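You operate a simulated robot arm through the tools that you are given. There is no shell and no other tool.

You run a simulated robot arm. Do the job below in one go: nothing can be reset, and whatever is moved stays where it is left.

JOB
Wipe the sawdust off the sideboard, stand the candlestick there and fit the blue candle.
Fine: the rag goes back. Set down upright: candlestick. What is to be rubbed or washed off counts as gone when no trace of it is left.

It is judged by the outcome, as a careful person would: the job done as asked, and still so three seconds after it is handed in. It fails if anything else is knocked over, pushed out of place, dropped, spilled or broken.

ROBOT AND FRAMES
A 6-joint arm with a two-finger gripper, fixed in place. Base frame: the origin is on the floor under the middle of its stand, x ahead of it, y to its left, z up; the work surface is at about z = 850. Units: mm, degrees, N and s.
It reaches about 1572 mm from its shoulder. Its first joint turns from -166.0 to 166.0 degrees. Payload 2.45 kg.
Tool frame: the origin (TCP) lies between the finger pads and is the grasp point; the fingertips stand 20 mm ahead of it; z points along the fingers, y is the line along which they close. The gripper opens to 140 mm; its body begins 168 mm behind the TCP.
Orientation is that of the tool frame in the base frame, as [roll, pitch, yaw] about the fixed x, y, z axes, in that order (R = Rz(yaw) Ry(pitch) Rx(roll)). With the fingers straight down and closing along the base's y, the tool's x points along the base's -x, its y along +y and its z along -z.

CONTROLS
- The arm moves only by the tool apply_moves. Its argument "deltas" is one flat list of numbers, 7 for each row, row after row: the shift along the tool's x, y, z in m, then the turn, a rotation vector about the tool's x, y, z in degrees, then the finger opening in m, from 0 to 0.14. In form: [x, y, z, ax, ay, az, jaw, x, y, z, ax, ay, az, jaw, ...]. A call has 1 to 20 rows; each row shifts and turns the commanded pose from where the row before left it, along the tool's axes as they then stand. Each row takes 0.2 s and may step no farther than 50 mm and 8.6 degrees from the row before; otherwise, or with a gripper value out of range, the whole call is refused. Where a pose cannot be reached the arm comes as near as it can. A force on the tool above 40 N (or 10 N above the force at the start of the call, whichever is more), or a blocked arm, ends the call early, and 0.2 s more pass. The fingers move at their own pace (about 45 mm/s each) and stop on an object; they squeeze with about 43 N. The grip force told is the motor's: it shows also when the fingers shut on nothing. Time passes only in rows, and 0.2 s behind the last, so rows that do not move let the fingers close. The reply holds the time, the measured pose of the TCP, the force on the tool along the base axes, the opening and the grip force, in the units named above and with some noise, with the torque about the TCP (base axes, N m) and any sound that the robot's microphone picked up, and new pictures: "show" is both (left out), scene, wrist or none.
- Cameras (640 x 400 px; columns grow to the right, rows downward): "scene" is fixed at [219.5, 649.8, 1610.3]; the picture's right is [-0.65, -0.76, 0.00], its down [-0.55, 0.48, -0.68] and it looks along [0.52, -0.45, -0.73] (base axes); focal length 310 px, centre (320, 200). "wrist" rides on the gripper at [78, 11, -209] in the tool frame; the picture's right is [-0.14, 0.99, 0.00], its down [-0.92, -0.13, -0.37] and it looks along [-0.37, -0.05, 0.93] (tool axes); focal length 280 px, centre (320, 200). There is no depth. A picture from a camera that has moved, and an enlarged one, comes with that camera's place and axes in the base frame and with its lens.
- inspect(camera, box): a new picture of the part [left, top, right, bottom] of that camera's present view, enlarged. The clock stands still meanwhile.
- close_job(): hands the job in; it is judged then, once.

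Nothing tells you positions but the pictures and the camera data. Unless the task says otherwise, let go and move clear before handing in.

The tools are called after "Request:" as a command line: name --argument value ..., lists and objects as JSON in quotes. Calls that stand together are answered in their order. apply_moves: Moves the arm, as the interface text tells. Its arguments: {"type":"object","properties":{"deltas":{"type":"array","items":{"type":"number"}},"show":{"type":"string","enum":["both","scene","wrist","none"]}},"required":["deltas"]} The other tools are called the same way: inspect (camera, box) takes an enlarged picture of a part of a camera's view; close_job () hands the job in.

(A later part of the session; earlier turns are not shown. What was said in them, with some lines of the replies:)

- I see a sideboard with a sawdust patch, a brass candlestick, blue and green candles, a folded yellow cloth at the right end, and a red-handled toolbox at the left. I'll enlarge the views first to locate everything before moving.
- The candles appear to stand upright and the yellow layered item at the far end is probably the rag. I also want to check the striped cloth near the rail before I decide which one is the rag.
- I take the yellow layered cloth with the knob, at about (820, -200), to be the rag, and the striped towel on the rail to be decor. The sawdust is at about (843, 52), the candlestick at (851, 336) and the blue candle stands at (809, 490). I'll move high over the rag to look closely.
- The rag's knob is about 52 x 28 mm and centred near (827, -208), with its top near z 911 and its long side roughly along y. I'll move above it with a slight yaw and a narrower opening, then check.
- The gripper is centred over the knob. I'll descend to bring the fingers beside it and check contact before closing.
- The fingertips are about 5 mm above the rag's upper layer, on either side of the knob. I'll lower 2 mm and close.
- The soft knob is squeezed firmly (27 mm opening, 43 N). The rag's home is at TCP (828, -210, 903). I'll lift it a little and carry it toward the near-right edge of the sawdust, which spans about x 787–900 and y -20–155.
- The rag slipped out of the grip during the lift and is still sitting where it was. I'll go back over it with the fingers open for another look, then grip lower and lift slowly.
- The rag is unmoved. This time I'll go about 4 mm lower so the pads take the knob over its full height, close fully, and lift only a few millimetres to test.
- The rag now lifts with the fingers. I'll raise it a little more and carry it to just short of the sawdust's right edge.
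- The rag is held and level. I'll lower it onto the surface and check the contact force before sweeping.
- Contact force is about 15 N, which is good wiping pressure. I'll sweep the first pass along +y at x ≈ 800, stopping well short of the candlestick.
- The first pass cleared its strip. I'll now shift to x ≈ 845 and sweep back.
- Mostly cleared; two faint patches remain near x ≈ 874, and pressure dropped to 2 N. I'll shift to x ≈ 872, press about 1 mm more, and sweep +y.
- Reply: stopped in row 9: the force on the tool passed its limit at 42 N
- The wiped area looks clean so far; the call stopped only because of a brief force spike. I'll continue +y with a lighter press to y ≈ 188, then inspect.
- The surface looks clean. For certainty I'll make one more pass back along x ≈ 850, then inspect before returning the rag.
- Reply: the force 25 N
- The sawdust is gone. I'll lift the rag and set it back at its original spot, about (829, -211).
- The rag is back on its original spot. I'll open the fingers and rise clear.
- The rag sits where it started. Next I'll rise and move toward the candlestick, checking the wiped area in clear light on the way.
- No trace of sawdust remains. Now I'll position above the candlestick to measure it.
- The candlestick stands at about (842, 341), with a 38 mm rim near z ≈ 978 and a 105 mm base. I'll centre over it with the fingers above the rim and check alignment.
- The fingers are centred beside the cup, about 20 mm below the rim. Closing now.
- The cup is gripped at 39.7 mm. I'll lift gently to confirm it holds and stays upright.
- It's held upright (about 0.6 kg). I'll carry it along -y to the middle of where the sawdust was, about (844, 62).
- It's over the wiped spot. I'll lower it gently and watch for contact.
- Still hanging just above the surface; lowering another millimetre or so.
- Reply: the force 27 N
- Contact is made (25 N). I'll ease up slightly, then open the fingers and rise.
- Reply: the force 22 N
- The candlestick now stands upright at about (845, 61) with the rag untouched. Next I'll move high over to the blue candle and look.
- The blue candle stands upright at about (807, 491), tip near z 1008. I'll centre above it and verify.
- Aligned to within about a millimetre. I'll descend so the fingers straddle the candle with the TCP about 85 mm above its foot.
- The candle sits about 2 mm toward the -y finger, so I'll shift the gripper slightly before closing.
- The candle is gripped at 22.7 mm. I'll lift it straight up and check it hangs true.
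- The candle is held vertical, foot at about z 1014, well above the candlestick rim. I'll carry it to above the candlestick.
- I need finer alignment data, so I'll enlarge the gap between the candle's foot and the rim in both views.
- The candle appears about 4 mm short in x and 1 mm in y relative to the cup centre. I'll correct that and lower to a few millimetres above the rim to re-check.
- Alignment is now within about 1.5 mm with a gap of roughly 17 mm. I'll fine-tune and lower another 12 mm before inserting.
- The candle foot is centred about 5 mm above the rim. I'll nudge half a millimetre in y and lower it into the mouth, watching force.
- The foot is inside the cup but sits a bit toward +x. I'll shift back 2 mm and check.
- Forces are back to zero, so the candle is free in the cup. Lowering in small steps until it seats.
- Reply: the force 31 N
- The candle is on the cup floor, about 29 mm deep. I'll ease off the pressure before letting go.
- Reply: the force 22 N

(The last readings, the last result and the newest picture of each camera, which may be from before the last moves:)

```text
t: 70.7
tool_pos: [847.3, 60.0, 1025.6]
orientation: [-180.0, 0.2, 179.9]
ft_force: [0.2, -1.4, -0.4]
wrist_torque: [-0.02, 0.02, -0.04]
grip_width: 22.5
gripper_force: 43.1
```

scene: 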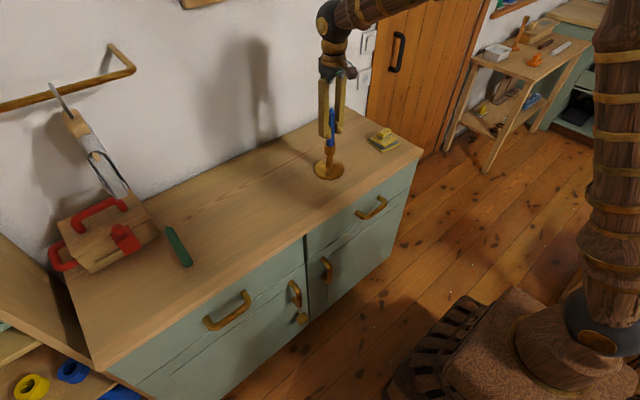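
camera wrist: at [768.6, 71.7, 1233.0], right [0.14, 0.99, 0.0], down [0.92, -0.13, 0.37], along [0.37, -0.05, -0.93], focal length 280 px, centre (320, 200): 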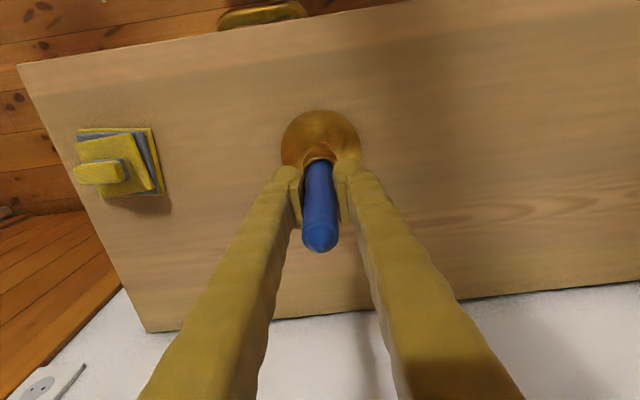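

The load is now near zero with the candle seated. I'll open the fingers gradually, then check before rising.

Request:
apply_moves --deltas '[0, 0, 0, 0, 0, 0, 0.025, 0, 0, 0, 0, 0, 0, 0.03, 0, 0, 0, 0, 0, 0, 0.04, 0, 0, 0, 0, 0, 0, 0.06, 0, 0, 0, 0, 0, 0, 0.08, 0, 0, 0, 0, 0, 0, 0.08]' --show "none"

Request:
inspect --camera "scene" --box '[300, 90, 360, 190]'

Request:
inspect --camera "wrist" --box '[240, 100, 400, 260]'

```text
t: 72.1
tool_pos: [847.2, 61.0, 1025.2]
orientation: [179.9, 0.3, -180.0]
ft_force: [0.0, 1.3, -0.7]
wrist_torque: [0.01, -0.04, 0.0]
grip_width: 79.8
gripper_force: 0.1
```

```text
4.00 times, centred on (330, 140) of scene
camera zoom: at [219.5, 649.8, 1610.3], right [-0.65, -0.76, 0.0], down [-0.55, 0.48, -0.68], along [0.52, -0.45, -0.73], focal length 1242 px, centre (280, 440)
```

zoom: 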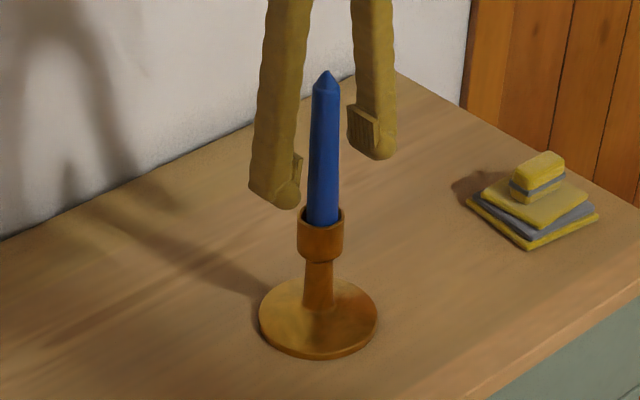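

```text
2.50 times, centred on (320, 180) of wrist
camera zoom: at [768.2, 71.6, 1234.5], right [0.14, 0.99, 0.0], down [0.92, -0.13, 0.37], along [0.37, -0.05, -0.93], focal length 701 px, centre (320, 250)
```

zoom: 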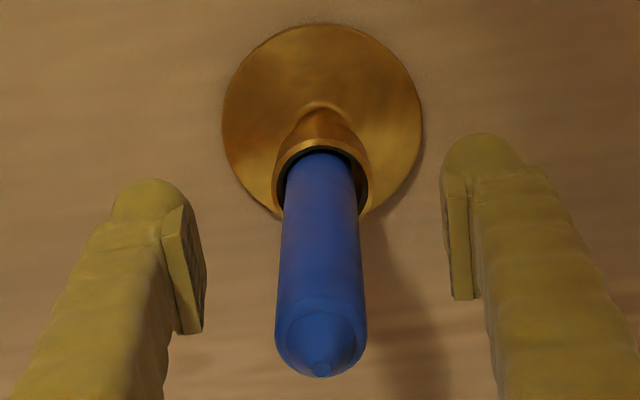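

The candle stands upright in the cup on its own. I'll rise straight up and back away.

Request:
apply_moves --deltas '[0, 0, -0.02, 0, 0, 0, 0.08, 0, 0, -0.035, 0, 0, 0, 0.08, 0, 0, -0.04, 0, 0, 0, 0.08, 0, 0, -0.04, 0, 0, 0, 0.08, 0, 0, -0.04, 0, 0, 0, 0.08, 0.03, 0.0, 0, 0, 0, 0, 0.08, 0.045, 0, 0, 0, 0, 0, 0.08, 0.045, 0, 0, 0, 0, 0, 0.08, 0.045, 0, 0, 0, 0, 0, 0.08, 0, 0, 0, 0, 0, 0, 0.08]' --show "both"

Request:
inspect --camera "scene" --box '[290, 90, 410, 190]'

Request:
inspect --camera "wrist" --box '[80, 60, 480, 310]'

```text
t: 74.3
tool_pos: [682.2, 60.2, 1200.1]
orientation: [-179.9, 0.3, 180.0]
ft_force: [-0.5, -0.7, 0.5]
wrist_torque: [-0.01, 0.0, 0.01]
grip_width: 80.0
gripper_force: 0.0
camera wrist: at [602.6, 70.4, 1409.7], right [0.14, 0.99, 0.0], down [0.92, -0.13, 0.37], along [0.37, -0.05, -0.93], focal length 280 px, centre (320, 200)
```

scene: 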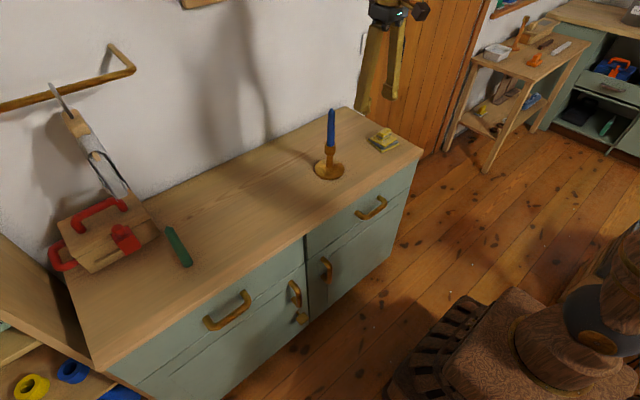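
wrist: 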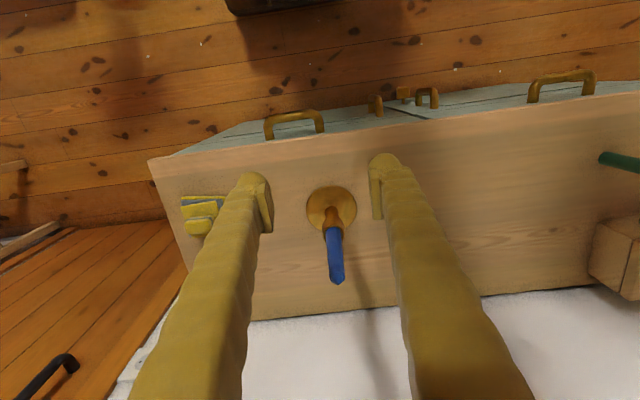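

```text
4.00 times, centred on (350, 140) of scene
camera zoom: at [219.5, 649.8, 1610.3], right [-0.65, -0.76, 0.0], down [-0.55, 0.48, -0.68], along [0.52, -0.45, -0.73], focal length 1242 px, centre (200, 440)
```

zoom: 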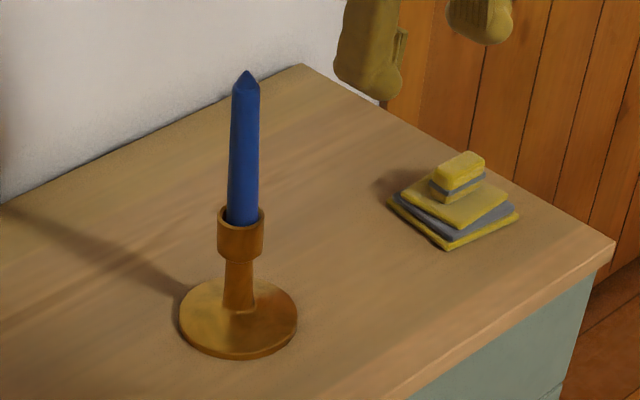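

```text
1.60 times, centred on (280, 185) of wrist
camera zoom: at [602.6, 70.4, 1409.7], right [0.14, 0.99, 0.0], down [0.92, -0.13, 0.37], along [0.37, -0.05, -0.93], focal length 449 px, centre (384, 224)
```

zoom: 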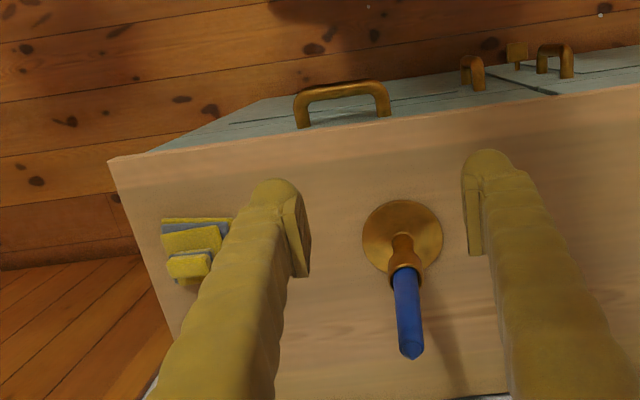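

The candle stands upright in the candlestick on the wiped spot, the rag is home, and the green candle and toolbox are untouched. One last close check for any remaining sawdust.

Request:
inspect --camera "scene" --box '[280, 130, 360, 200]'

Request:
inspect --camera "scene" --box '[340, 110, 420, 180]'

Request:
inspect --camera "scene" --box '[30, 60, 300, 300]'

```text
5.71 times, centred on (320, 165) of scene
camera zoom: at [219.5, 649.8, 1610.3], right [-0.65, -0.76, 0.0], down [-0.55, 0.48, -0.68], along [0.52, -0.45, -0.73], focal length 1774 px, centre (320, 400)
```

zoom: 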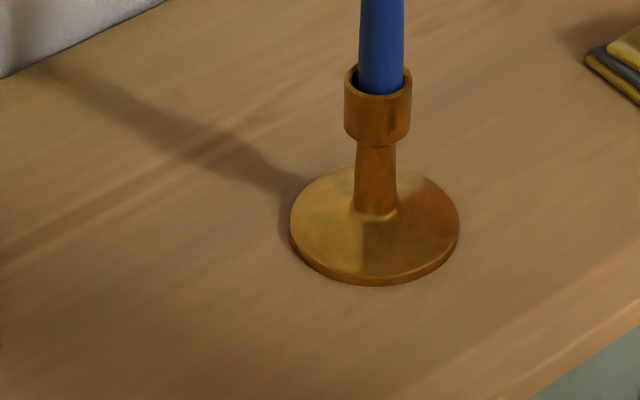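

```text
5.71 times, centred on (380, 145) of scene
camera zoom: at [219.5, 649.8, 1610.3], right [-0.65, -0.76, 0.0], down [-0.55, 0.48, -0.68], along [0.52, -0.45, -0.73], focal length 1774 px, centre (-23, 514)
```

zoom: 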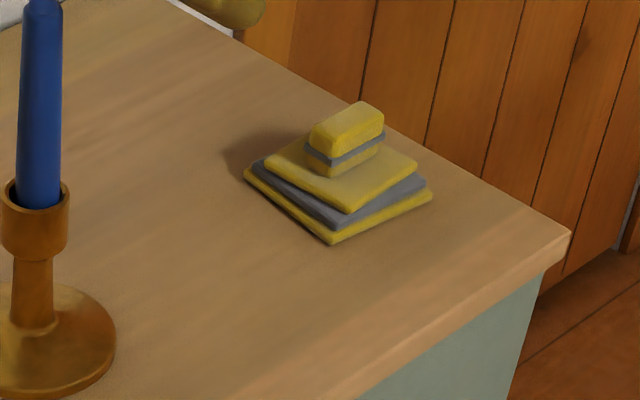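

```text
1.67 times, centred on (165, 180) of scene
camera zoom: at [219.5, 649.8, 1610.3], right [-0.65, -0.76, 0.0], down [-0.55, 0.48, -0.68], along [0.52, -0.45, -0.73], focal length 517 px, centre (578, 233)
```

zoom: 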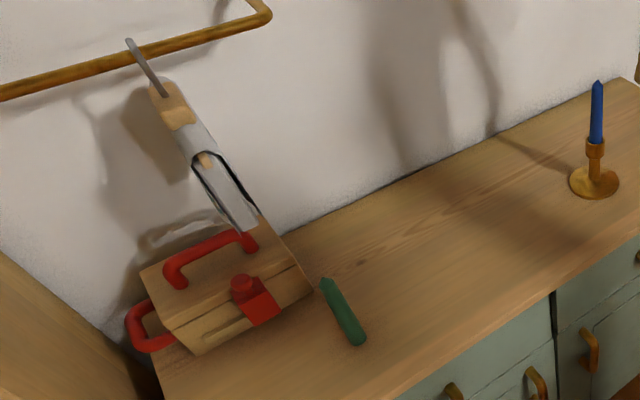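

The sideboard is clean, the candlestick stands upright where the sawdust was with the blue candle fitted, and the rag is back in its place. Nothing else has been moved and the gripper is clear, so I'm handing the job in.

Request:
close_job

```text
The job is handed in.
```

The job is handed in, and all parts of it look done in the last pictures:

- **Sawdust:** I wiped the patch in several passes with the yellow rag. No trace showed in the close-up views.
- **Rag:** I took the yellow folded cloth with the knob to be the rag, not the striped towel on the rail. It is back where it started, to within about a millimetre. It slipped out of the first grip without moving, so I gripped it again.
- **Candlestick:** I read "there" as the spot where the sawdust had been. It now stands upright there, about 280 mm from where it was.
- **Blue candle:** It sits upright on the floor of the cup, about 29 mm deep. The fit is a little loose: the hole is about 31 mm wide and the candle about 23–27 mm.

The green candle, the toolbox and the towel were not touched. The gripper was open and clear before I handed in.
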